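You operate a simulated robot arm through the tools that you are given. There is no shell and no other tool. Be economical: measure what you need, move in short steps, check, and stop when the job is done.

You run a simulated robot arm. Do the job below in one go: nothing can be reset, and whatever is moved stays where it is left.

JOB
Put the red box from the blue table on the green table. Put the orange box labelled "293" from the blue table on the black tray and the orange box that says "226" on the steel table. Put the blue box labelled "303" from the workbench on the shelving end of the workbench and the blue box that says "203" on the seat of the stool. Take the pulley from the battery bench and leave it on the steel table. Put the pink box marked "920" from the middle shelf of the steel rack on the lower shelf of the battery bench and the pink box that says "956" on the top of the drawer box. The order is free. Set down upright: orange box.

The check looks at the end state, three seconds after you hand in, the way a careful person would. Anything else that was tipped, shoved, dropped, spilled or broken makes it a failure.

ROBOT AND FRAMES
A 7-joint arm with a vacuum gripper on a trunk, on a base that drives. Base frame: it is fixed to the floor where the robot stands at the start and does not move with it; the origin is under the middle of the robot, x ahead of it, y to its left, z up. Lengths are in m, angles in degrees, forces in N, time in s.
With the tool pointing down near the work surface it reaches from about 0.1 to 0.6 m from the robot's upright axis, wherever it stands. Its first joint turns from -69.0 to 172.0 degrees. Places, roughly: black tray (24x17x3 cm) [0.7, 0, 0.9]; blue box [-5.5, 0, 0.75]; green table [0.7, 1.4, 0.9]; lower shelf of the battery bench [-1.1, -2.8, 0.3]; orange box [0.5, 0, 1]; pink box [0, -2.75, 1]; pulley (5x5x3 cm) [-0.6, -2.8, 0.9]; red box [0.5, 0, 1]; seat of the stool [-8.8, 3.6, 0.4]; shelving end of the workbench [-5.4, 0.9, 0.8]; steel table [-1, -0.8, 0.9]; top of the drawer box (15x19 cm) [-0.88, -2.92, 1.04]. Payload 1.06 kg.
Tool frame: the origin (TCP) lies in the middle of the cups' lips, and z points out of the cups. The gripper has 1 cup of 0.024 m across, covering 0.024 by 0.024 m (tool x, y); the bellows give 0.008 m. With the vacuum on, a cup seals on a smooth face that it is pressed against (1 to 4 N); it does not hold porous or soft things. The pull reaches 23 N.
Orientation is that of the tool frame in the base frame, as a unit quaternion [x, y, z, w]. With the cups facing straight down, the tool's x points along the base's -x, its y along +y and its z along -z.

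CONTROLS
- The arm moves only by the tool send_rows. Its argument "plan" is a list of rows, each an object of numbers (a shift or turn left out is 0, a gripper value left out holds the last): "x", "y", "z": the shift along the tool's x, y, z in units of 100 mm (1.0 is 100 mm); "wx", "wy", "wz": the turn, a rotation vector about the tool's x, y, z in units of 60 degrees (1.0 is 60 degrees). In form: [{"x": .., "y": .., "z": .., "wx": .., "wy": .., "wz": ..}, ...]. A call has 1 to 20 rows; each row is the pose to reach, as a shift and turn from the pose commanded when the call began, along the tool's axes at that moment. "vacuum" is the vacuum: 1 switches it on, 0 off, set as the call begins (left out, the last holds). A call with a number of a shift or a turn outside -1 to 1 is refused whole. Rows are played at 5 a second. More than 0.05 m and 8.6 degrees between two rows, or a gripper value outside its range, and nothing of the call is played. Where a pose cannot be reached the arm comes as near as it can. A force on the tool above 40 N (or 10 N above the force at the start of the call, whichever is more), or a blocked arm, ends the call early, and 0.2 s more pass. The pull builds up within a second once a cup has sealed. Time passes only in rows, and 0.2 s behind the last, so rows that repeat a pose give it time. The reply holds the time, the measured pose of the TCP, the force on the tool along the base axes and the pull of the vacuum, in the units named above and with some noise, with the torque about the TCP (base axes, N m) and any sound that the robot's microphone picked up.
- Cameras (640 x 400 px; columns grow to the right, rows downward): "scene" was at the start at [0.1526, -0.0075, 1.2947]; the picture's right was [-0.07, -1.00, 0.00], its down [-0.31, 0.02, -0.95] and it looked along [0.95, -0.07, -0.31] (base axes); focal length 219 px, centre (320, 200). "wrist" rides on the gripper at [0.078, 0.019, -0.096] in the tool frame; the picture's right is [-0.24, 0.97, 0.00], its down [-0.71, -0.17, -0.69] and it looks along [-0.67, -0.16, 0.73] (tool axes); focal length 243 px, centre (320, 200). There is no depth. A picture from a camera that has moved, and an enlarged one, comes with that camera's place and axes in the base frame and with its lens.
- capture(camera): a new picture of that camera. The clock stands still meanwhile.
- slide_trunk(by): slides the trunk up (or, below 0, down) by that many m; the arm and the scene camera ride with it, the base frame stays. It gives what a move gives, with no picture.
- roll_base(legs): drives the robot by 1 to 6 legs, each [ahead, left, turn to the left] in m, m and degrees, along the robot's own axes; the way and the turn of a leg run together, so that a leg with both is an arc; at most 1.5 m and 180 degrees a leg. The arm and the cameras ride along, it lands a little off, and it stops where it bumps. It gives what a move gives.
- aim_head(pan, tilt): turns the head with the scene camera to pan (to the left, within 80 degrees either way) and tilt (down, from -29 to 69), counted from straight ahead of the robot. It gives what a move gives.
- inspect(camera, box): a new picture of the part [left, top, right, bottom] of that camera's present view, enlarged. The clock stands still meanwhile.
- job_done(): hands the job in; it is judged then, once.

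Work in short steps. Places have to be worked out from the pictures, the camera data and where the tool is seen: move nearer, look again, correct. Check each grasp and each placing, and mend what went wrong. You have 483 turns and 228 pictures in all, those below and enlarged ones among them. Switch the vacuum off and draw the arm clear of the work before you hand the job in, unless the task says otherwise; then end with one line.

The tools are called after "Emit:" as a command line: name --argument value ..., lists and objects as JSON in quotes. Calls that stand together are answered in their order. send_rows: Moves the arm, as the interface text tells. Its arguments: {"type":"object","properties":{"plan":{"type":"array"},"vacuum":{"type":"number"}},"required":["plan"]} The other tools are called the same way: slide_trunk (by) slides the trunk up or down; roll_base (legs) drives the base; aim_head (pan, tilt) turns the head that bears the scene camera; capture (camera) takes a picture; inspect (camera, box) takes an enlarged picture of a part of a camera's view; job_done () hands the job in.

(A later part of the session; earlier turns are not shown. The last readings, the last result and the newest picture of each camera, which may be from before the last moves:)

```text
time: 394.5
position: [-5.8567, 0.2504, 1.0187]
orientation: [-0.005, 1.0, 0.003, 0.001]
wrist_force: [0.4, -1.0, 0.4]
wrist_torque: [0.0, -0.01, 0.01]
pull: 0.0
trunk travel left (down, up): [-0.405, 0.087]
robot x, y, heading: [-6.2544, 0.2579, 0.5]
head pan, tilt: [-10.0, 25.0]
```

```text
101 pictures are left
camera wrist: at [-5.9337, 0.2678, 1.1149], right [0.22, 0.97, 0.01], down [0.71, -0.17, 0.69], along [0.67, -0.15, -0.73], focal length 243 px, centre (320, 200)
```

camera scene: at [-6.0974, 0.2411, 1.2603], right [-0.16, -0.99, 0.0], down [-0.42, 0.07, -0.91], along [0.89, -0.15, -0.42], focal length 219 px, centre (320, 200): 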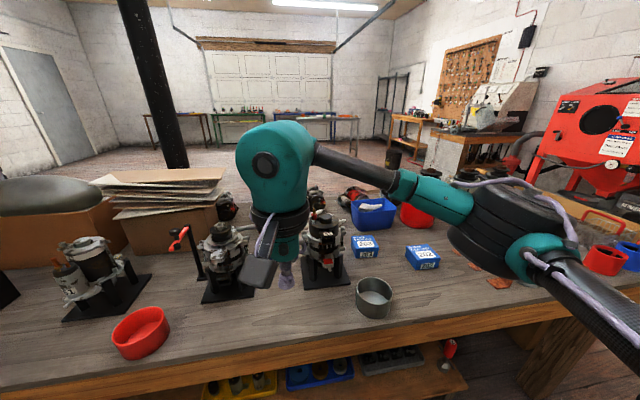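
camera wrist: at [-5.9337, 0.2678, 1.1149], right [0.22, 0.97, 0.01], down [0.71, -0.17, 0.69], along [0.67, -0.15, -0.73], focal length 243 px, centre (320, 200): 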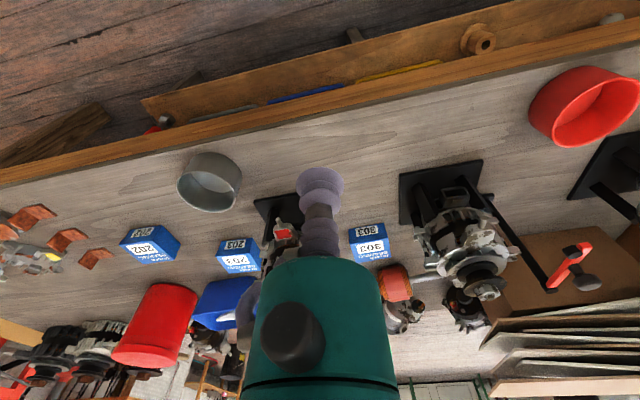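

Three blue boxes; zoom to read them.

Emit:
inspect --camera "wrist" --box '[110, 200, 410, 290]'

Emit:
inspect --camera "scene" --box '[190, 180, 450, 340]'

```text
2.13 times, centred on (260, 245) of wrist
camera zoom: at [-5.9337, 0.2678, 1.1149], right [0.22, 0.97, 0.01], down [0.71, -0.17, 0.69], along [0.67, -0.15, -0.73], focal length 518 px, centre (448, 104)
```

zoom: 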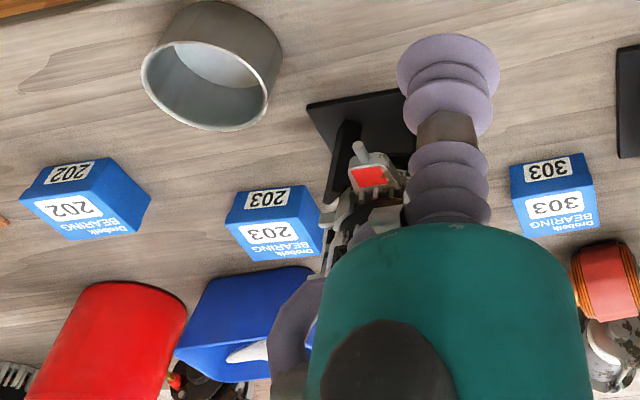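

```text
2.46 times, centred on (320, 260) of scene
camera zoom: at [-6.0974, 0.2411, 1.2603], right [-0.16, -0.99, 0.0], down [-0.42, 0.07, -0.91], along [0.89, -0.15, -0.42], focal length 538 px, centre (320, 52)
```

zoom: 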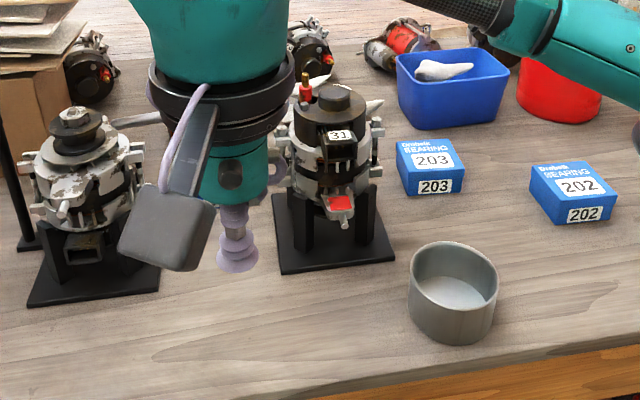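

303 is at about (−5.455, 0.276) between two machines, 203 at (−5.486, −0.03). I raise the trunk for elbow clearance over the machines, extend the arm and look.

Emit:
slide_trunk --by 0.085

Emit:
send_rows --plan '[{"x": -0.4}, {"x": -0.8}, {"x": -1.0}]'

Emit:
roll_base --legs '[[0.15, 0.02, -0.5]]'

Emit:
capture --camera "wrist"

Emit:
capture --camera "scene"

```text
time: 395.7
position: [-5.8558, 0.251, 1.1038]
orientation: [-0.005, 1.0, 0.003, 0.001]
wrist_force: [-0.5, -0.3, 0.4]
wrist_torque: [-0.03, -0.04, 0.0]
pull: 0.1
trunk travel left (down, up): [-0.49, 0.002]
robot x, y, heading: [-6.2601, 0.2552, 0.4]
head pan, tilt: [-10.0, 25.0]
```

```text
time: 396.5
position: [-5.7555, 0.2536, 1.1054]
orientation: [-0.005, 1.0, 0.002, 0.002]
wrist_force: [-0.4, 0.1, 0.3]
wrist_torque: [0.01, 0.04, 0.01]
pull: 0.1
trunk travel left (down, up): [-0.49, 0.002]
robot x, y, heading: [-6.2593, 0.2589, 0.3]
head pan, tilt: [-10.0, 25.0]
```

```text
time: 397.9
position: [-5.6088, 0.2691, 1.1043]
orientation: [-0.001, 1.0, 0.003, 0.001]
wrist_force: [0.3, 0.3, 0.6]
wrist_torque: [-0.01, 0.02, 0.03]
pull: 0.0
trunk travel left (down, up): [-0.49, 0.002]
robot x, y, heading: [-6.1105, 0.2753, -0.1]
head pan, tilt: [-10.0, 25.0]
```

```text
98 pictures are left
camera wrist: at [-5.6855, 0.2875, 1.2005], right [0.23, 0.97, 0.01], down [0.71, -0.17, 0.69], along [0.67, -0.15, -0.73], focal length 243 px, centre (320, 200)
```

wrist: 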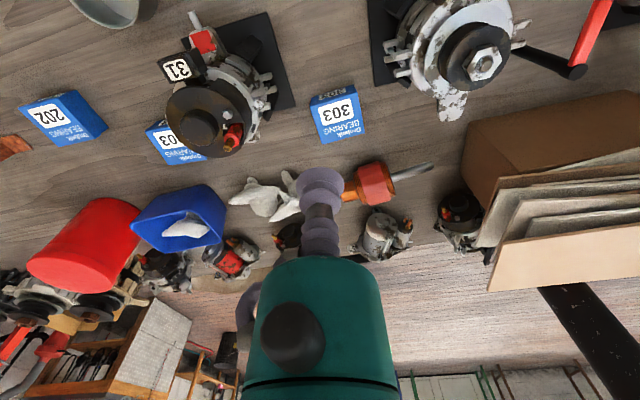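

```text
97 pictures are left
camera scene: at [-6.0178, 0.2609, 1.3553], right [-0.17, -0.98, 0.0], down [-0.42, 0.07, -0.91], along [0.89, -0.16, -0.42], focal length 219 px, centre (320, 200)
```

scene: 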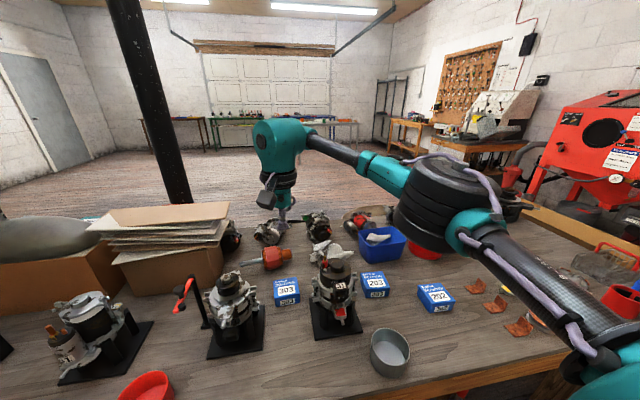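

Triangulated: 303 top (−5.51, 0.28, 0.83); machine tops reach z≈0.99 at (−5.61, 0.155) and 0.97 at (−5.60, 0.41). To keep forearm and elbow off machine "31" I approach with the robot further left (y≈0.52), arm pointing right.

Emit:
roll_base --legs '[[0.06, 0.245, 0]]'

Emit:
send_rows --plan '[{"y": -0.4}, {"y": -0.8}, {"y": -1.0}]'

Emit:
send_rows --plan '[{"y": -0.4}, {"y": -0.8}, {"y": -1.0}]'

Emit:
capture --camera "wrist"

Emit:
capture --camera "scene"

```text
time: 400.6
position: [-5.5482, 0.509, 1.1041]
orientation: [0.002, 1.0, 0.003, 0.002]
wrist_force: [-0.3, 0.1, -0.5]
wrist_torque: [0.0, -0.03, 0.04]
pull: 0.1
trunk travel left (down, up): [-0.49, 0.002]
robot x, y, heading: [-6.0512, 0.5219, -0.3]
head pan, tilt: [-10.0, 25.0]
```

```text
time: 401.4
position: [-5.5477, 0.4092, 1.1051]
orientation: [0.001, 1.0, 0.003, 0.0]
wrist_force: [-0.2, 0.2, 0.0]
wrist_torque: [-0.01, 0.01, -0.01]
pull: 0.1
trunk travel left (down, up): [-0.49, 0.002]
robot x, y, heading: [-6.0491, 0.518, -0.3]
head pan, tilt: [-10.0, 25.0]
```

```text
time: 402.2
position: [-5.5467, 0.308, 1.1056]
orientation: [0.001, 1.0, 0.003, 0.001]
wrist_force: [0.5, -0.3, -0.5]
wrist_torque: [-0.01, -0.03, -0.02]
pull: 0.0
trunk travel left (down, up): [-0.49, 0.002]
robot x, y, heading: [-6.0495, 0.5195, -0.3]
head pan, tilt: [-10.0, 25.0]
```

```text
96 pictures are left
camera wrist: at [-5.6254, 0.326, 1.2008], right [0.24, 0.97, 0.01], down [0.71, -0.18, 0.69], along [0.67, -0.16, -0.73], focal length 243 px, centre (320, 200)
```

wrist: 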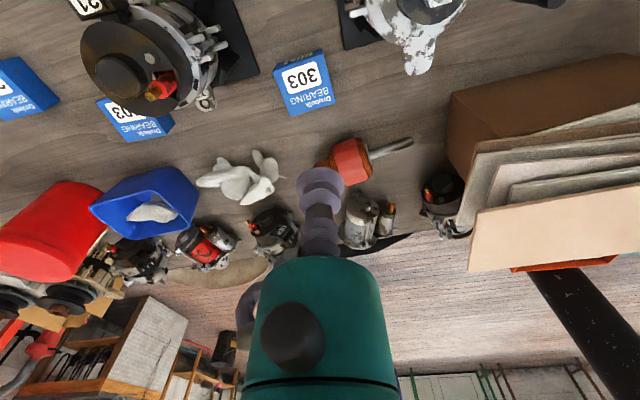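

```text
95 pictures are left
camera scene: at [-5.9587, 0.5028, 1.3554], right [-0.18, -0.98, 0.0], down [-0.42, 0.08, -0.91], along [0.89, -0.16, -0.42], focal length 219 px, centre (320, 200)
```

scene: 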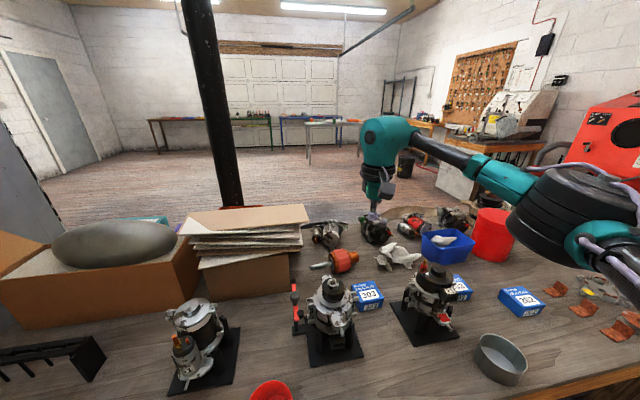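

303 refined to (−5.51, 0.279, 0.82). Base 2.5 cm closer, then position and descend to 0.98 with a check of the elbow.

Emit:
roll_base --legs '[[0.025, 0, 0]]'

Emit:
send_rows --plan '[{"x": -0.12, "y": -0.29}, {"x": -0.12, "y": -0.29, "z": 0.4}, {"x": -0.12, "y": -0.29, "z": 0.8}, {"x": -0.12, "y": -0.29, "z": 1.0}]' --vacuum 1

Emit:
capture --camera "wrist"

Emit:
aim_head --pan -30 --tilt 25

Emit:
capture --camera "scene"

```text
time: 403.0
position: [-5.5216, 0.3084, 1.1041]
orientation: [0.001, 1.0, 0.003, 0.0]
wrist_force: [0.4, -1.3, 0.1]
wrist_torque: [0.02, 0.03, 0.0]
pull: 0.1
trunk travel left (down, up): [-0.49, 0.002]
robot x, y, heading: [-6.0222, 0.5183, -0.3]
head pan, tilt: [-10.0, 25.0]
```

```text
time: 404.0
position: [-5.5121, 0.28, 1.0033]
orientation: [0.001, 1.0, 0.003, 0.001]
wrist_force: [-0.5, -0.4, -0.1]
wrist_torque: [-0.01, -0.04, -0.02]
pull: 0.1
trunk travel left (down, up): [-0.49, 0.002]
robot x, y, heading: [-6.0241, 0.5189, -0.4]
head pan, tilt: [-10.0, 25.0]
```

```text
94 pictures are left
camera wrist: at [-5.5888, 0.2982, 1.1], right [0.24, 0.97, 0.01], down [0.71, -0.18, 0.69], along [0.67, -0.16, -0.73], focal length 243 px, centre (320, 200)
```

wrist: 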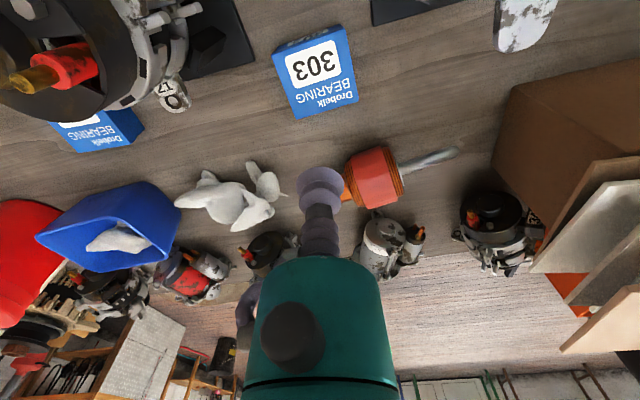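

```text
time: 404.8
position: [-5.5111, 0.282, 1.0042]
orientation: [0.001, 1.0, 0.004, 0.002]
wrist_force: [0.3, 0.1, 0.3]
wrist_torque: [0.01, -0.06, 0.0]
pull: 0.1
trunk travel left (down, up): [-0.49, 0.002]
robot x, y, heading: [-6.023, 0.5226, -0.1]
head pan, tilt: [-30.0, 25.0]
```

```text
93 pictures are left
camera scene: at [-5.9448, 0.473, 1.3554], right [-0.5, -0.86, 0.0], down [-0.36, 0.21, -0.91], along [0.78, -0.46, -0.42], focal length 219 px, centre (320, 200)
```

scene: 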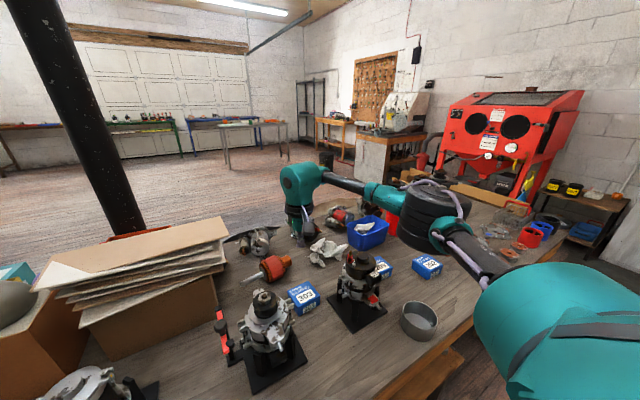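

Elbow is ~16 cm from machine 31 and well above. Box aligned at (−5.511, 0.279). Descend 10 cm.

Emit:
send_rows --plan '[{"z": 0.4}, {"z": 0.8}, {"z": 1.0}]'

Emit:
capture --camera "wrist"

Emit:
capture --camera "scene"

```text
time: 405.6
position: [-5.51, 0.2802, 0.9049]
orientation: [0.002, 1.0, 0.004, 0.002]
wrist_force: [0.0, -0.5, 0.2]
wrist_torque: [-0.04, 0.01, 0.02]
pull: 0.1
trunk travel left (down, up): [-0.49, 0.002]
robot x, y, heading: [-6.026, 0.5242, -0.2]
head pan, tilt: [-30.0, 25.0]
```

```text
92 pictures are left
camera wrist: at [-5.5877, 0.2976, 1.0008], right [0.24, 0.97, 0.01], down [0.71, -0.18, 0.69], along [0.67, -0.16, -0.73], focal length 243 px, centre (320, 200)
```

wrist: 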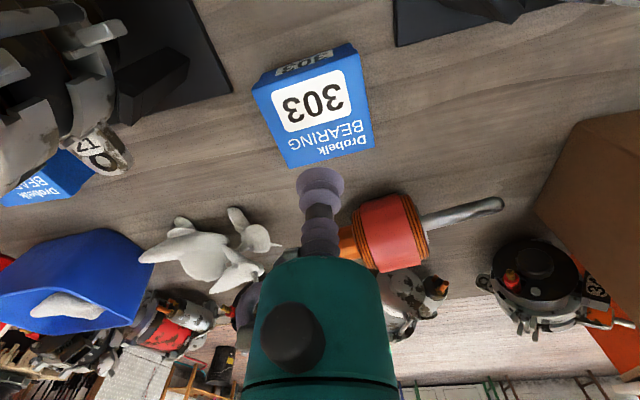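

```text
91 pictures are left
camera scene: at [-5.9449, 0.4729, 1.3554], right [-0.5, -0.86, 0.0], down [-0.36, 0.21, -0.91], along [0.78, -0.46, -0.42], focal length 219 px, centre (320, 200)
```

scene: 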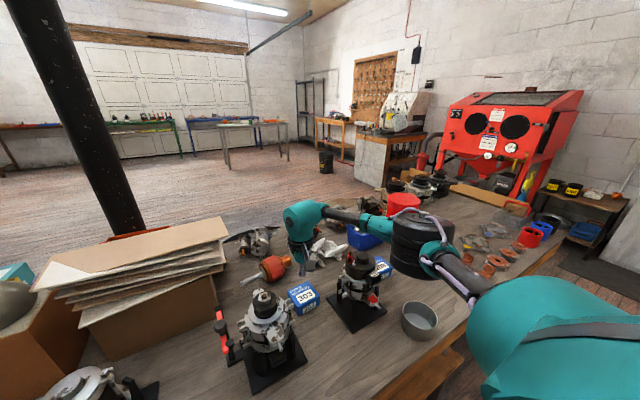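

All clear and centred. Descend to 0.835.

Emit:
send_rows --plan '[{"z": 0.3}, {"z": 0.55}, {"z": 0.66}, {"z": 0.68}]'

Emit:
capture --camera "wrist"

```text
time: 406.6
position: [-5.5104, 0.2817, 0.8362]
orientation: [0.001, 1.0, 0.004, 0.002]
wrist_force: [0.0, 0.5, -0.1]
wrist_torque: [-0.02, -0.03, 0.0]
pull: 0.0
trunk travel left (down, up): [-0.49, 0.002]
robot x, y, heading: [-6.0237, 0.5219, -0.3]
head pan, tilt: [-30.0, 25.0]
```

```text
90 pictures are left
camera wrist: at [-5.5881, 0.2994, 0.9332], right [0.24, 0.97, 0.01], down [0.71, -0.18, 0.69], along [0.67, -0.16, -0.73], focal length 243 px, centre (320, 200)
```

wrist: 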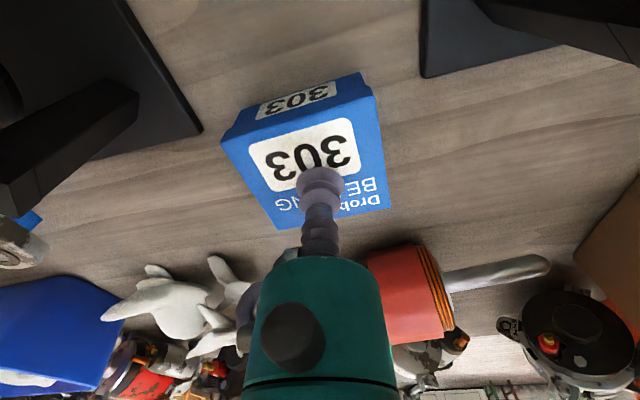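

About 1–2 cm above. Continue slowly.

Emit:
send_rows --plan '[{"z": 0.03}, {"z": 0.06}, {"z": 0.09}, {"z": 0.09}]'

```text
time: 407.6
position: [-5.5089, 0.2822, 0.8301]
orientation: [0.001, 1.0, 0.003, 0.002]
wrist_force: [-1.6, 0.5, 10.0]
wrist_torque: [-0.04, 0.06, -0.03]
pull: 23.0
trunk travel left (down, up): [-0.49, 0.002]
robot x, y, heading: [-6.0262, 0.5211, -0.3]
head pan, tilt: [-30.0, 25.0]
```

Sealed. Lift straight up 10 cm twice + clear of machines.

Emit:
send_rows --plan '[{"z": -0.1}, {"z": -0.4}, {"z": -0.8}, {"z": -1.0}]'

Emit:
send_rows --plan '[{"z": -0.4}, {"z": -0.8}, {"z": -1.0}]'

Emit:
send_rows --plan '[{"z": -0.4}, {"z": -0.6, "x": 0.3}, {"z": -0.6, "x": 0.7}, {"z": -0.6, "x": 1.0}]'

Emit:
capture --camera "wrist"

```text
time: 408.6
position: [-5.513, 0.2821, 0.9293]
orientation: [0.002, 1.0, 0.004, 0.0]
wrist_force: [-0.5, -0.6, -1.9]
wrist_torque: [0.0, 0.01, 0.0]
pull: 22.7
trunk travel left (down, up): [-0.49, 0.002]
robot x, y, heading: [-6.0232, 0.5202, -0.3]
head pan, tilt: [-30.0, 25.0]
```

```text
time: 409.4
position: [-5.5106, 0.2795, 1.0278]
orientation: [0.002, 1.0, 0.003, 0.001]
wrist_force: [0.5, 0.0, -1.1]
wrist_torque: [0.0, 0.01, 0.03]
pull: 23.2
trunk travel left (down, up): [-0.49, 0.002]
robot x, y, heading: [-6.0266, 0.5221, -0.2]
head pan, tilt: [-30.0, 25.0]
```

```text
time: 410.4
position: [-5.6111, 0.279, 1.088]
orientation: [0.002, 1.0, 0.004, 0.001]
wrist_force: [-0.1, 0.7, -1.4]
wrist_torque: [-0.01, 0.03, 0.04]
pull: 22.5
trunk travel left (down, up): [-0.49, 0.002]
robot x, y, heading: [-6.0238, 0.5224, -0.2]
head pan, tilt: [-30.0, 25.0]
```

```text
89 pictures are left
camera wrist: at [-5.6886, 0.2976, 1.1829], right [0.24, 0.97, 0.01], down [0.71, -0.18, 0.69], along [0.67, -0.16, -0.73], focal length 243 px, centre (320, 200)
```

wrist: 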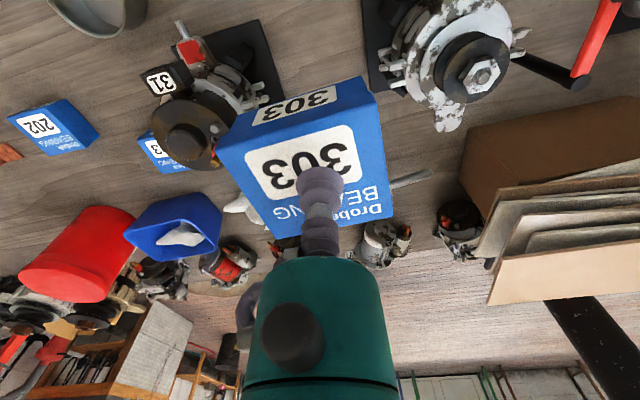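

303 held. Back off 12 cm, swing the arm to straight ahead, then strafe left to y≈0.78.

Emit:
roll_base --legs '[[-0.12, 0, 0.2]]'

Emit:
send_rows --plan '[{"y": 0.4}, {"y": 0.8}, {"y": 1.0}]'

Emit:
send_rows --plan '[{"y": 0.4}, {"y": 0.8}, {"y": 1.0}]'

Emit:
roll_base --legs '[[0, 0.3, 0]]'

Emit:
aim_head --pan 10 --tilt 30

Emit:
capture --camera "scene"

Emit:
capture --camera "wrist"

```text
time: 411.7
position: [-5.7253, 0.2824, 1.0869]
orientation: [0.0, 1.0, 0.004, 0.002]
wrist_force: [-0.9, -0.6, -0.4]
wrist_torque: [-0.01, -0.03, -0.02]
pull: 23.1
trunk travel left (down, up): [-0.49, 0.002]
robot x, y, heading: [-6.1431, 0.5209, 0.0]
head pan, tilt: [-30.0, 25.0]
```

```text
time: 412.5
position: [-5.7249, 0.3835, 1.0863]
orientation: [-0.001, 1.0, 0.002, 0.002]
wrist_force: [-0.1, -0.1, -1.3]
wrist_torque: [0.0, 0.0, 0.02]
pull: 23.1
trunk travel left (down, up): [-0.49, 0.002]
robot x, y, heading: [-6.1434, 0.5209, 0.2]
head pan, tilt: [-30.0, 25.0]
```

```text
time: 413.3
position: [-5.7232, 0.4815, 1.0875]
orientation: [-0.001, 1.0, 0.004, 0.001]
wrist_force: [-0.3, -1.1, -1.2]
wrist_torque: [-0.01, 0.02, -0.02]
pull: 22.9
trunk travel left (down, up): [-0.49, 0.002]
robot x, y, heading: [-6.1421, 0.5227, 0.1]
head pan, tilt: [-30.0, 25.0]
```

```text
time: 416.5
position: [-5.7223, 0.7788, 1.0881]
orientation: [0.003, 1.0, 0.004, 0.002]
wrist_force: [0.2, -0.7, -0.9]
wrist_torque: [0.0, -0.03, 0.01]
pull: 22.4
trunk travel left (down, up): [-0.49, 0.002]
robot x, y, heading: [-6.1398, 0.8217, -0.2]
head pan, tilt: [-30.0, 25.0]
```

```text
time: 417.6
position: [-5.7228, 0.7784, 1.0877]
orientation: [0.003, 1.0, 0.003, 0.002]
wrist_force: [-0.1, 0.0, -1.7]
wrist_torque: [0.01, 0.01, -0.01]
pull: 23.1
trunk travel left (down, up): [-0.49, 0.002]
robot x, y, heading: [-6.1398, 0.8212, -0.6]
head pan, tilt: [10.0, 30.0]
```

```text
88 pictures are left
camera scene: at [-6.0494, 0.835, 1.3474], right [0.17, -0.99, 0.0], down [-0.49, -0.08, -0.87], along [0.85, 0.14, -0.5], focal length 219 px, centre (320, 200)
```

scene: 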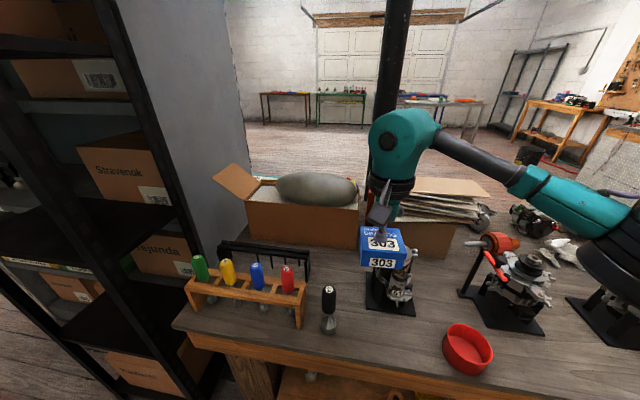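

```text
87 pictures are left
camera wrist: at [-5.8001, 0.7973, 1.183], right [0.24, 0.97, 0.01], down [0.71, -0.18, 0.69], along [0.67, -0.16, -0.73], focal length 243 px, centre (320, 200)
```

wrist: 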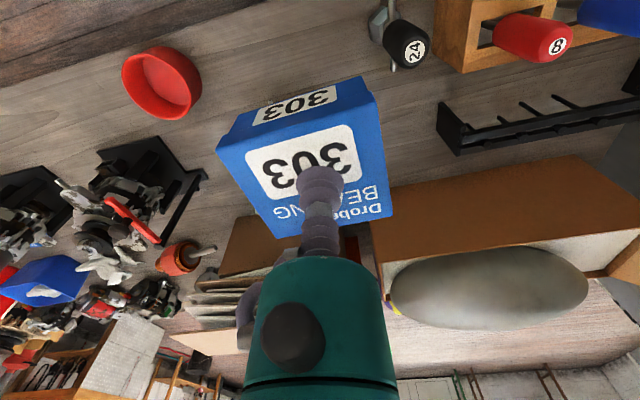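

Free strip is x −5.80…−5.655, y 0.60…0.84. I target (−5.717, 0.757) and descend 15 cm in two calls.

Emit:
send_rows --plan '[{"x": -0.05, "y": -0.22}, {"x": -0.05, "y": -0.22, "z": 0.4}, {"x": -0.05, "y": -0.22, "z": 0.8}, {"x": -0.05, "y": -0.22, "z": 1.0}]'

Emit:
send_rows --plan '[{"z": 0.3}, {"z": 0.6}, {"z": 0.8}, {"z": 0.8}]'

Emit:
capture --camera "scene"

Emit:
capture --camera "wrist"

```text
time: 418.6
position: [-5.7163, 0.7589, 0.9858]
orientation: [0.003, 1.0, 0.003, 0.001]
wrist_force: [-0.7, -0.6, -0.9]
wrist_torque: [-0.03, 0.02, 0.02]
pull: 22.9
trunk travel left (down, up): [-0.49, 0.002]
robot x, y, heading: [-6.139, 0.8212, -0.4]
head pan, tilt: [10.0, 30.0]
```

```text
time: 419.6
position: [-5.7159, 0.7592, 0.9077]
orientation: [0.001, 1.0, 0.004, 0.002]
wrist_force: [-4.7, 4.6, 10.1]
wrist_torque: [-0.22, -0.26, -0.01]
pull: 22.5
trunk travel left (down, up): [-0.49, 0.002]
robot x, y, heading: [-6.138, 0.8216, -0.3]
head pan, tilt: [10.0, 30.0]
```

```text
86 pictures are left
camera scene: at [-6.0509, 0.8357, 1.3476], right [0.17, -0.99, 0.0], down [-0.49, -0.08, -0.87], along [0.85, 0.14, -0.5], focal length 219 px, centre (320, 200)
```

scene: 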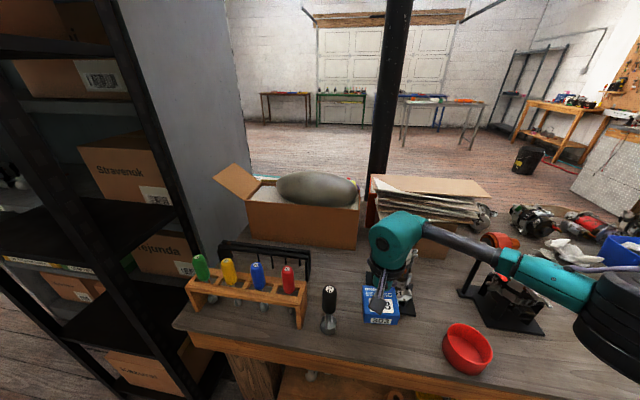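

```text
85 pictures are left
camera wrist: at [-5.7953, 0.7773, 1.0034], right [0.24, 0.97, 0.01], down [0.7, -0.18, 0.69], along [0.67, -0.16, -0.73], focal length 243 px, centre (320, 200)
```

wrist: 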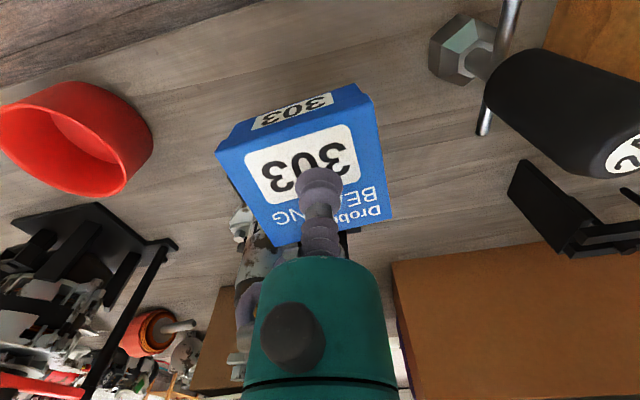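

10 N of contact already at 0.908 – something (machine behind) is being touched. I raise 4 cm and look closely.

Emit:
send_rows --plan '[{"z": -0.2}, {"z": -0.4}, {"z": -0.4}]'

Emit:
inspect --camera "scene" --box '[300, 200, 500, 340]'

Emit:
inspect --camera "wrist" --box '[160, 60, 480, 270]'

```text
time: 420.4
position: [-5.7173, 0.7567, 0.9477]
orientation: [0.002, 1.0, 0.003, 0.0]
wrist_force: [-0.9, 0.9, -1.3]
wrist_torque: [-0.04, 0.0, -0.01]
pull: 23.1
trunk travel left (down, up): [-0.49, 0.002]
robot x, y, heading: [-6.1382, 0.8213, -0.5]
head pan, tilt: [10.0, 30.0]
```

```text
2.86 times, centred on (400, 270) of scene
camera zoom: at [-6.0493, 0.835, 1.3474], right [0.17, -0.99, 0.0], down [-0.49, -0.08, -0.87], along [0.85, 0.14, -0.5], focal length 625 px, centre (91, 0)
```

zoom: 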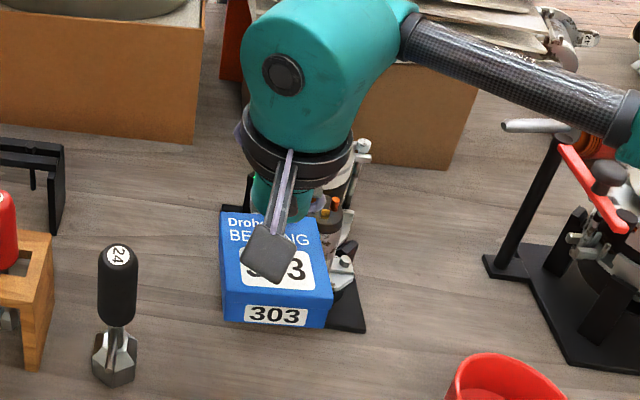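

```text
1.90 times, centred on (320, 165) of wrist
camera zoom: at [-5.7944, 0.7751, 1.043], right [0.24, 0.97, 0.01], down [0.71, -0.18, 0.69], along [0.67, -0.16, -0.73], focal length 462 px, centre (320, 267)
```

zoom: 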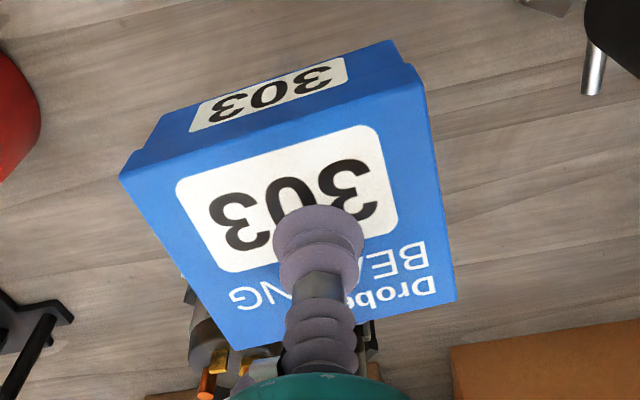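

The far-right corner of the box touched a machine part near (−5.67, 0.717). Machine still stands as before. I shift the box 2 cm toward me and 3 cm left, then retry.

Emit:
send_rows --plan '[{"x": 0.2, "y": 0.15}, {"x": 0.21, "y": 0.32}, {"x": 0.21, "y": 0.32}]'

Emit:
capture --camera "wrist"

Emit:
inspect --camera "scene" --box '[280, 220, 480, 360]'

```text
time: 421.1
position: [-5.7389, 0.7892, 0.9466]
orientation: [0.002, 1.0, 0.004, 0.002]
wrist_force: [0.2, -0.3, -2.2]
wrist_torque: [0.0, -0.02, 0.04]
pull: 22.8
trunk travel left (down, up): [-0.49, 0.002]
robot x, y, heading: [-6.1394, 0.8217, -0.5]
head pan, tilt: [10.0, 30.0]
```

```text
82 pictures are left
camera wrist: at [-5.8161, 0.808, 1.0424], right [0.24, 0.97, 0.01], down [0.71, -0.18, 0.69], along [0.67, -0.16, -0.73], focal length 243 px, centre (320, 200)
```

wrist: 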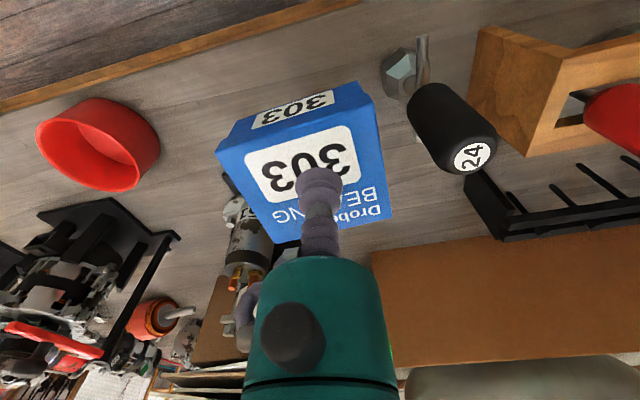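

```text
2.86 times, centred on (380, 290) of scene
camera zoom: at [-6.0494, 0.8349, 1.3474], right [0.17, -0.99, 0.0], down [-0.49, -0.08, -0.87], along [0.85, 0.14, -0.5], focal length 625 px, centre (149, -57)
```

zoom: 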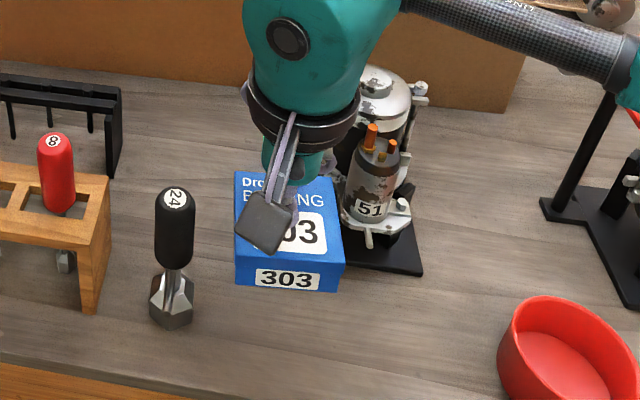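

Now the box has ~3 cm clearance to the machine cylinder and ~2 cm to screwdriver 24. Descend in steps.

Emit:
send_rows --plan '[{"z": 0.15}, {"z": 0.3}, {"z": 0.4}, {"z": 0.4}]'

```text
time: 422.1
position: [-5.7371, 0.7919, 0.9074]
orientation: [0.002, 1.0, 0.004, 0.002]
wrist_force: [0.3, 0.7, -0.8]
wrist_torque: [0.01, -0.01, 0.0]
pull: 22.9
trunk travel left (down, up): [-0.49, 0.002]
robot x, y, heading: [-6.1385, 0.8198, -0.3]
head pan, tilt: [10.0, 30.0]
```

No contact now. Continue another 5 cm gently.

Emit:
send_rows --plan '[{"z": 0.15}, {"z": 0.3}, {"z": 0.45}, {"z": 0.5}, {"z": 0.5}]'

Emit:
inspect --camera "scene" --box '[280, 220, 480, 360]'

```text
time: 423.4
position: [-5.7381, 0.7922, 0.8578]
orientation: [0.003, 1.0, 0.004, 0.001]
wrist_force: [-0.9, -0.8, -2.3]
wrist_torque: [-0.02, -0.02, 0.02]
pull: 22.9
trunk travel left (down, up): [-0.49, 0.002]
robot x, y, heading: [-6.1376, 0.818, -0.5]
head pan, tilt: [10.0, 30.0]
```

```text
2.86 times, centred on (380, 290) of scene
camera zoom: at [-6.0494, 0.8351, 1.3474], right [0.17, -0.99, 0.0], down [-0.49, -0.08, -0.87], along [0.85, 0.14, -0.5], focal length 625 px, centre (149, -57)
```

zoom: 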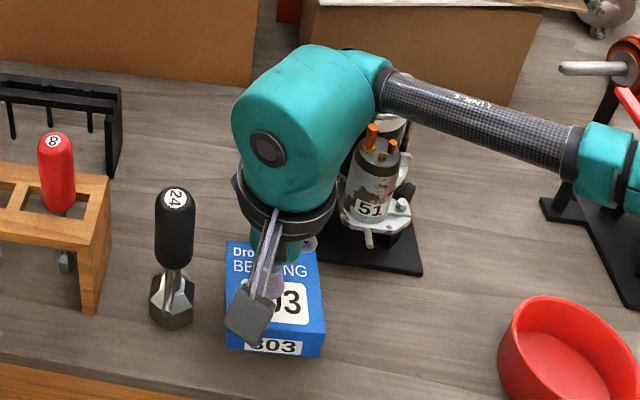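

Good. Continue to contact (~0.83).

Emit:
send_rows --plan '[{"z": 0.05}, {"z": 0.1}, {"z": 0.15}, {"z": 0.19}, {"z": 0.19}]'

```text
time: 424.6
position: [-5.7381, 0.7918, 0.8401]
orientation: [0.003, 1.0, 0.004, 0.002]
wrist_force: [1.1, -0.1, -0.4]
wrist_torque: [-0.02, -0.05, 0.01]
pull: 23.1
trunk travel left (down, up): [-0.49, 0.002]
robot x, y, heading: [-6.1414, 0.8209, -0.4]
head pan, tilt: [10.0, 30.0]
```

Emit:
send_rows --plan '[{"z": 0.02}, {"z": 0.04}, {"z": 0.06}, {"z": 0.06}]'

```text
time: 425.6
position: [-5.7388, 0.7904, 0.8317]
orientation: [0.003, 1.0, 0.003, 0.002]
wrist_force: [0.3, 0.0, 0.8]
wrist_torque: [0.04, 0.03, 0.03]
pull: 22.7
trunk travel left (down, up): [-0.49, 0.002]
robot x, y, heading: [-6.1383, 0.82, -0.5]
head pan, tilt: [10.0, 30.0]
```

Contact. Press 1 mm more, release, rise, and look.

Emit:
send_rows --plan '[{"z": 0.01}, {"z": 0.01}]'

Emit:
send_rows --plan '[{"z": 0}, {"z": 0}, {"z": 0}, {"z": 0}, {"z": -0.1}, {"z": -0.5}, {"z": -1.0}]' --vacuum 0

Emit:
send_rows --plan '[{"z": -0.5}, {"z": -1.0}]'

Emit:
capture --camera "wrist"

Emit:
inspect --camera "scene" --box '[280, 220, 480, 360]'

```text
time: 426.1
position: [-5.7365, 0.7899, 0.832]
orientation: [0.003, 1.0, 0.003, 0.002]
wrist_force: [1.7, -1.9, 4.5]
wrist_torque: [0.13, 0.11, 0.01]
pull: 23.3
trunk travel left (down, up): [-0.49, 0.002]
robot x, y, heading: [-6.1396, 0.8198, -0.2]
head pan, tilt: [10.0, 30.0]
```

```text
time: 427.8
position: [-5.7378, 0.7899, 0.9305]
orientation: [0.002, 1.0, 0.004, 0.002]
wrist_force: [-0.3, -0.5, 0.7]
wrist_torque: [0.0, 0.0, 0.0]
pull: 0.1
trunk travel left (down, up): [-0.49, 0.002]
robot x, y, heading: [-6.1395, 0.8202, -0.7]
head pan, tilt: [10.0, 30.0]
```

```text
time: 428.4
position: [-5.7386, 0.7876, 1.0322]
orientation: [0.003, 1.0, 0.004, 0.002]
wrist_force: [0.1, 0.6, 0.3]
wrist_torque: [-0.03, 0.0, 0.02]
pull: 0.1
trunk travel left (down, up): [-0.49, 0.002]
robot x, y, heading: [-6.1385, 0.8205, -0.4]
head pan, tilt: [10.0, 30.0]
```

```text
79 pictures are left
camera wrist: at [-5.816, 0.8063, 1.1277], right [0.24, 0.97, 0.01], down [0.71, -0.18, 0.69], along [0.67, -0.16, -0.73], focal length 243 px, centre (320, 200)
```

wrist: 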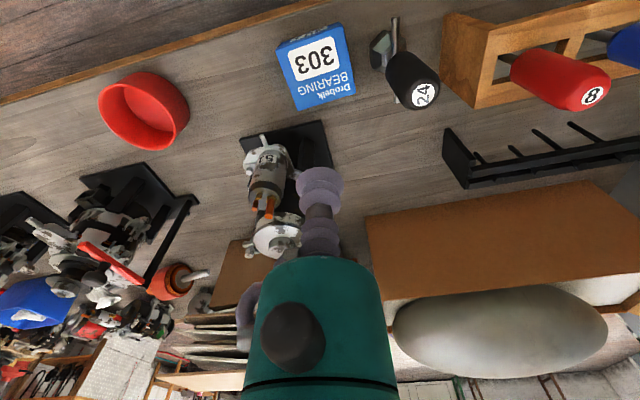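

```text
2.86 times, centred on (380, 290) of scene
camera zoom: at [-6.0496, 0.8351, 1.3474], right [0.17, -0.99, 0.0], down [-0.49, -0.08, -0.87], along [0.85, 0.14, -0.5], focal length 625 px, centre (149, -57)
```

zoom: 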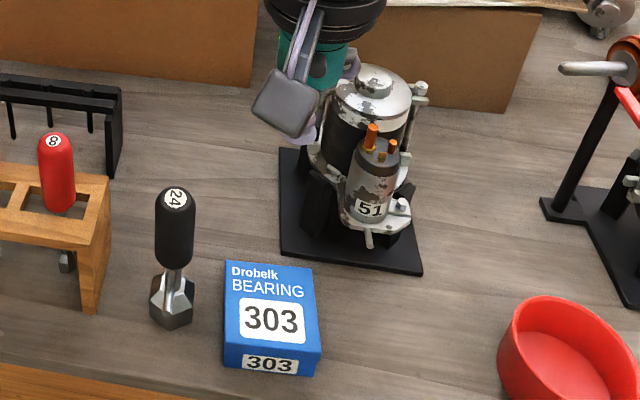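

303 is placed cleanly at the shelving end. Now 203: raise 6 cm, strafe right 0.8 m and look.

Emit:
send_rows --plan '[{"z": -0.3}, {"z": -0.6}]'

Emit:
roll_base --legs '[[0, -0.82, 0.4]]'

Emit:
aim_head --pan 0 --tilt 30

Emit:
capture --camera "scene"

Emit:
capture --camera "wrist"

```text
time: 428.9
position: [-5.7383, 0.7883, 1.092]
orientation: [0.002, 1.0, 0.002, 0.001]
wrist_force: [-0.1, -1.0, 0.5]
wrist_torque: [-0.01, -0.01, 0.01]
pull: 0.2
trunk travel left (down, up): [-0.49, 0.002]
robot x, y, heading: [-6.1379, 0.8186, -0.3]
head pan, tilt: [10.0, 30.0]
```

```text
time: 436.5
position: [-5.7408, -0.0259, 1.0909]
orientation: [-0.001, 1.0, 0.003, 0.002]
wrist_force: [0.0, -0.4, 0.1]
wrist_torque: [0.0, -0.01, 0.0]
pull: 0.2
trunk travel left (down, up): [-0.49, 0.002]
robot x, y, heading: [-6.1425, 0.005, -0.0]
head pan, tilt: [10.0, 30.0]
```

```text
time: 437.2
position: [-5.7394, -0.0247, 1.0916]
orientation: [-0.001, 1.0, 0.004, 0.002]
wrist_force: [-0.6, 0.0, -0.3]
wrist_torque: [0.03, 0.03, -0.01]
pull: 0.1
trunk travel left (down, up): [-0.49, 0.002]
robot x, y, heading: [-6.1463, 0.0028, -0.2]
head pan, tilt: [0.0, 30.0]
```

```text
77 pictures are left
camera scene: at [-6.0508, 0.004, 1.3474], right [0.0, -1.0, 0.0], down [-0.5, 0.0, -0.87], along [0.87, 0.0, -0.5], focal length 219 px, centre (320, 200)
```

scene: 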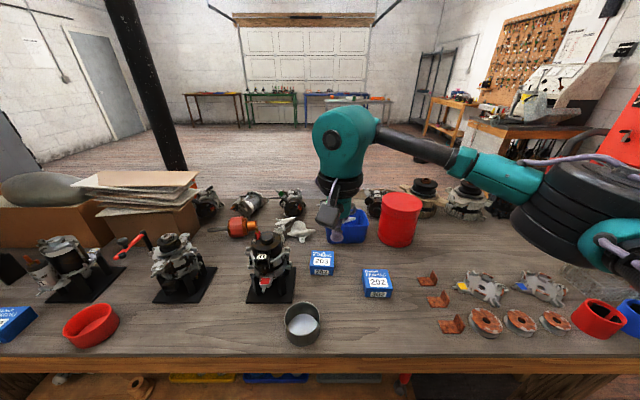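

```text
76 pictures are left
camera wrist: at [-5.8178, -0.0072, 1.1864], right [0.23, 0.97, 0.01], down [0.71, -0.17, 0.69], along [0.67, -0.15, -0.73], focal length 243 px, centre (320, 200)
```

wrist: 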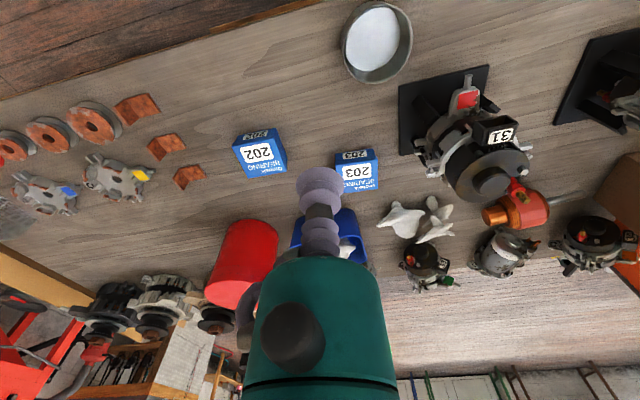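

203's top is at (−5.543, −0.002, 0.83). Base forward 5 cm, arm forward and down.

Emit:
roll_base --legs '[[0.06, 0, 0]]'

Emit:
send_rows --plan '[{"x": -0.4, "y": 0.1}, {"x": -0.8, "y": 0.22}, {"x": -1.0, "y": 0.22}, {"x": -1.0, "y": 0.22, "z": 0.5}]' --vacuum 1

Emit:
capture --camera "wrist"

Emit:
capture --camera "scene"

```text
time: 438.2
position: [-5.6798, -0.0242, 1.0904]
orientation: [-0.002, 1.0, 0.003, 0.001]
wrist_force: [-0.2, 0.1, 0.4]
wrist_torque: [0.01, 0.02, 0.01]
pull: 0.1
trunk travel left (down, up): [-0.49, 0.002]
robot x, y, heading: [-6.0823, 0.0032, 0.0]
head pan, tilt: [0.0, 30.0]
```

```text
time: 439.2
position: [-5.5812, -0.0038, 1.0404]
orientation: [-0.002, 1.0, 0.004, 0.001]
wrist_force: [-0.2, -0.3, -0.1]
wrist_torque: [0.02, -0.03, -0.02]
pull: 0.1
trunk travel left (down, up): [-0.49, 0.002]
robot x, y, heading: [-6.0844, 0.0031, -0.1]
head pan, tilt: [0.0, 30.0]
```

```text
75 pictures are left
camera wrist: at [-5.6582, 0.0147, 1.1368], right [0.23, 0.97, 0.01], down [0.71, -0.17, 0.69], along [0.67, -0.15, -0.73], focal length 243 px, centre (320, 200)
```

wrist: 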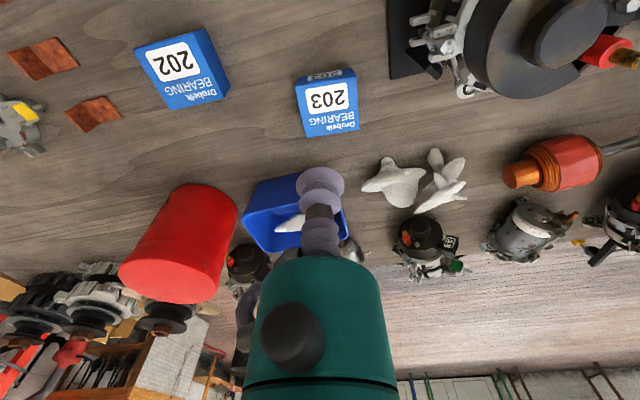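

```text
74 pictures are left
camera scene: at [-5.991, 0.0039, 1.3473], right [0.0, -1.0, 0.0], down [-0.5, 0.0, -0.87], along [0.87, 0.0, -0.5], focal length 219 px, centre (320, 200)
```

scene: 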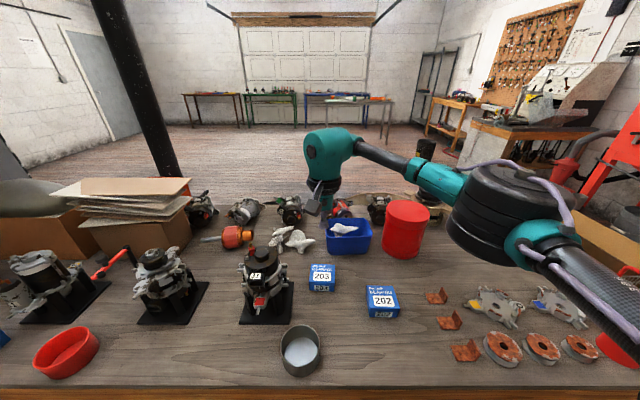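

Refined 203: (−5.530, −0.001). Forward 5 cm, descend to 0.92.

Emit:
send_rows --plan '[{"x": -0.3}, {"x": -0.5, "y": 0.03, "z": 0.2}, {"x": -0.5, "y": 0.03, "z": 0.6}, {"x": -0.5, "y": 0.03, "z": 1.0}, {"x": -0.5, "y": 0.03, "z": 1.0}]'

Emit:
capture --camera "wrist"

Emit:
capture --camera "scene"

```text
time: 440.4
position: [-5.5305, 0.0014, 0.9424]
orientation: [-0.003, 1.0, 0.003, 0.001]
wrist_force: [-0.5, 0.5, -1.1]
wrist_torque: [0.01, -0.01, 0.0]
pull: 0.2
trunk travel left (down, up): [-0.49, 0.002]
robot x, y, heading: [-6.0851, 0.0045, 0.3]
head pan, tilt: [0.0, 30.0]
```

```text
73 pictures are left
camera wrist: at [-5.609, 0.0185, 1.0372], right [0.23, 0.97, 0.01], down [0.71, -0.17, 0.69], along [0.67, -0.15, -0.73], focal length 243 px, centre (320, 200)
```

wrist: 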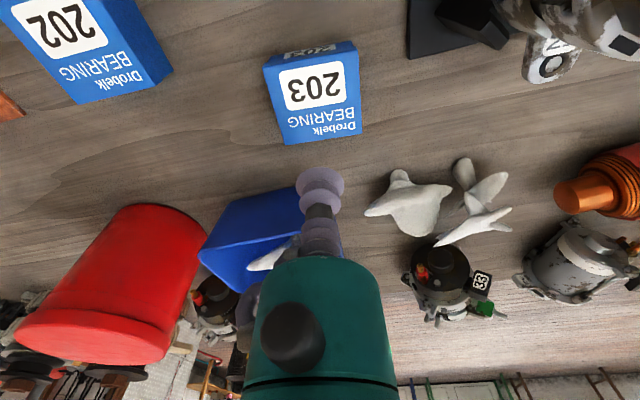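

```text
72 pictures are left
camera scene: at [-5.9914, 0.0038, 1.3474], right [0.0, -1.0, 0.0], down [-0.5, 0.0, -0.87], along [0.87, 0.0, -0.5], focal length 219 px, centre (320, 200)
```

scene: 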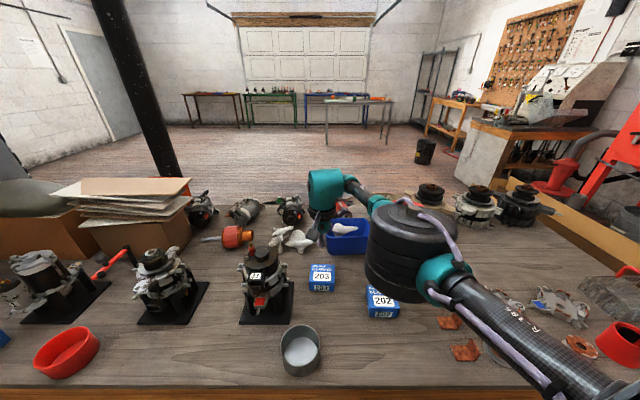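

Aligned within a few mm. Descend to 0.84.

Emit:
send_rows --plan '[{"z": 0.4, "x": 0.02}, {"z": 0.8, "x": 0.02}, {"z": 0.97, "x": 0.02}, {"z": 1.0, "x": 0.02}]'

Emit:
capture --camera "wrist"

```text
time: 441.4
position: [-5.5519, -0.0008, 0.8489]
orientation: [-0.001, 1.0, 0.005, 0.003]
wrist_force: [0.2, -0.4, 0.1]
wrist_torque: [-0.02, 0.0, 0.02]
pull: 0.1
out of reach, approached as far as the arm can: row 1, 2, 3, 4
trunk travel left (down, up): [-0.49, 0.002]
robot x, y, heading: [-6.0814, 0.0062, 0.1]
head pan, tilt: [0.0, 30.0]
```

```text
71 pictures are left
camera wrist: at [-5.6299, 0.0165, 0.9448], right [0.23, 0.97, 0.01], down [0.7, -0.18, 0.69], along [0.67, -0.15, -0.73], focal length 243 px, centre (320, 200)
```

wrist: 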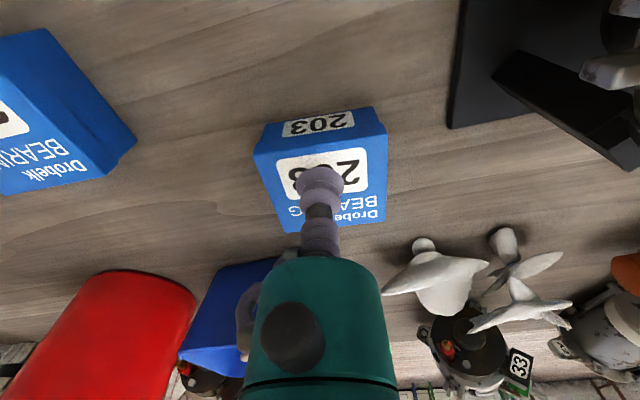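

Reach limit with the trunk so high. I raise the arm 6 cm, lower the trunk 6 cm, and move the base 2 cm forward.

Emit:
send_rows --plan '[{"z": -0.3}, {"z": -0.6}]'

Emit:
slide_trunk --by -0.06

Emit:
roll_base --legs '[[0.02, 0, 0]]'

Emit:
capture --camera "wrist"

```text
time: 442.0
position: [-5.5534, -0.003, 0.91]
orientation: [-0.002, 1.0, 0.002, 0.001]
wrist_force: [-0.3, 0.2, -0.1]
wrist_torque: [-0.03, -0.03, 0.01]
pull: 0.2
trunk travel left (down, up): [-0.49, 0.002]
robot x, y, heading: [-6.0813, 0.0023, 0.1]
head pan, tilt: [0.0, 30.0]
```

```text
time: 443.0
position: [-5.553, 0.0005, 0.8508]
orientation: [-0.001, 1.0, 0.004, 0.002]
wrist_force: [0.7, 0.6, -0.2]
wrist_torque: [-0.01, -0.01, 0.0]
pull: 0.1
trunk travel left (down, up): [-0.43, 0.062]
robot x, y, heading: [-6.0802, 0.0054, -0.1]
head pan, tilt: [0.0, 30.0]
```

```text
time: 443.8
position: [-5.532, 0.0, 0.8507]
orientation: [-0.002, 1.0, 0.004, 0.002]
wrist_force: [0.1, 0.4, 0.1]
wrist_torque: [0.0, -0.01, 0.01]
pull: 0.0
trunk travel left (down, up): [-0.43, 0.062]
robot x, y, heading: [-6.062, 0.0066, 0.1]
head pan, tilt: [0.0, 30.0]
```

```text
70 pictures are left
camera wrist: at [-5.6099, 0.0173, 0.9462], right [0.23, 0.97, 0.01], down [0.71, -0.17, 0.69], along [0.67, -0.15, -0.73], focal length 243 px, centre (320, 200)
```

wrist: 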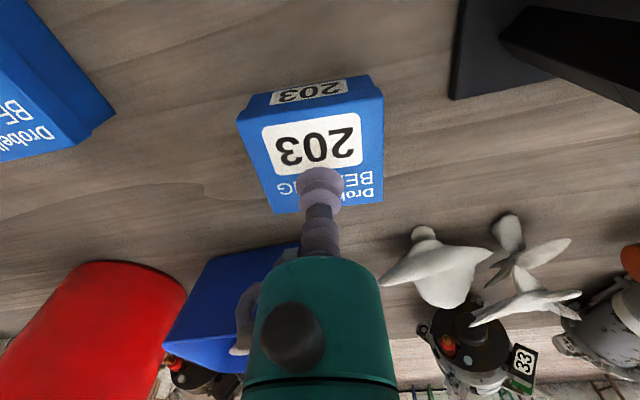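

Good. Descend the last 2 cm slowly.

Emit:
send_rows --plan '[{"x": 0.05, "z": 0.05}, {"x": 0.05, "z": 0.1}, {"x": 0.05, "z": 0.14}, {"x": 0.05, "z": 0.15}]'

```text
time: 444.8
position: [-5.5384, 0.0, 0.8355]
orientation: [-0.001, 1.0, 0.004, 0.002]
wrist_force: [0.4, 0.2, 0.4]
wrist_torque: [0.0, 0.03, 0.0]
pull: 0.0
trunk travel left (down, up): [-0.43, 0.062]
robot x, y, heading: [-6.063, 0.0066, 0.0]
head pan, tilt: [0.0, 30.0]
```

Emit:
send_rows --plan '[{"z": 0.02}, {"z": 0.04}, {"z": 0.06}, {"z": 0.06}]'

```text
time: 445.8
position: [-5.5368, 0.0001, 0.8305]
orientation: [-0.002, 1.0, 0.004, 0.002]
wrist_force: [-1.2, 0.7, 5.4]
wrist_torque: [-0.09, 0.04, -0.04]
pull: 22.7
trunk travel left (down, up): [-0.43, 0.062]
robot x, y, heading: [-6.0613, 0.006, 0.3]
head pan, tilt: [0.0, 30.0]
```

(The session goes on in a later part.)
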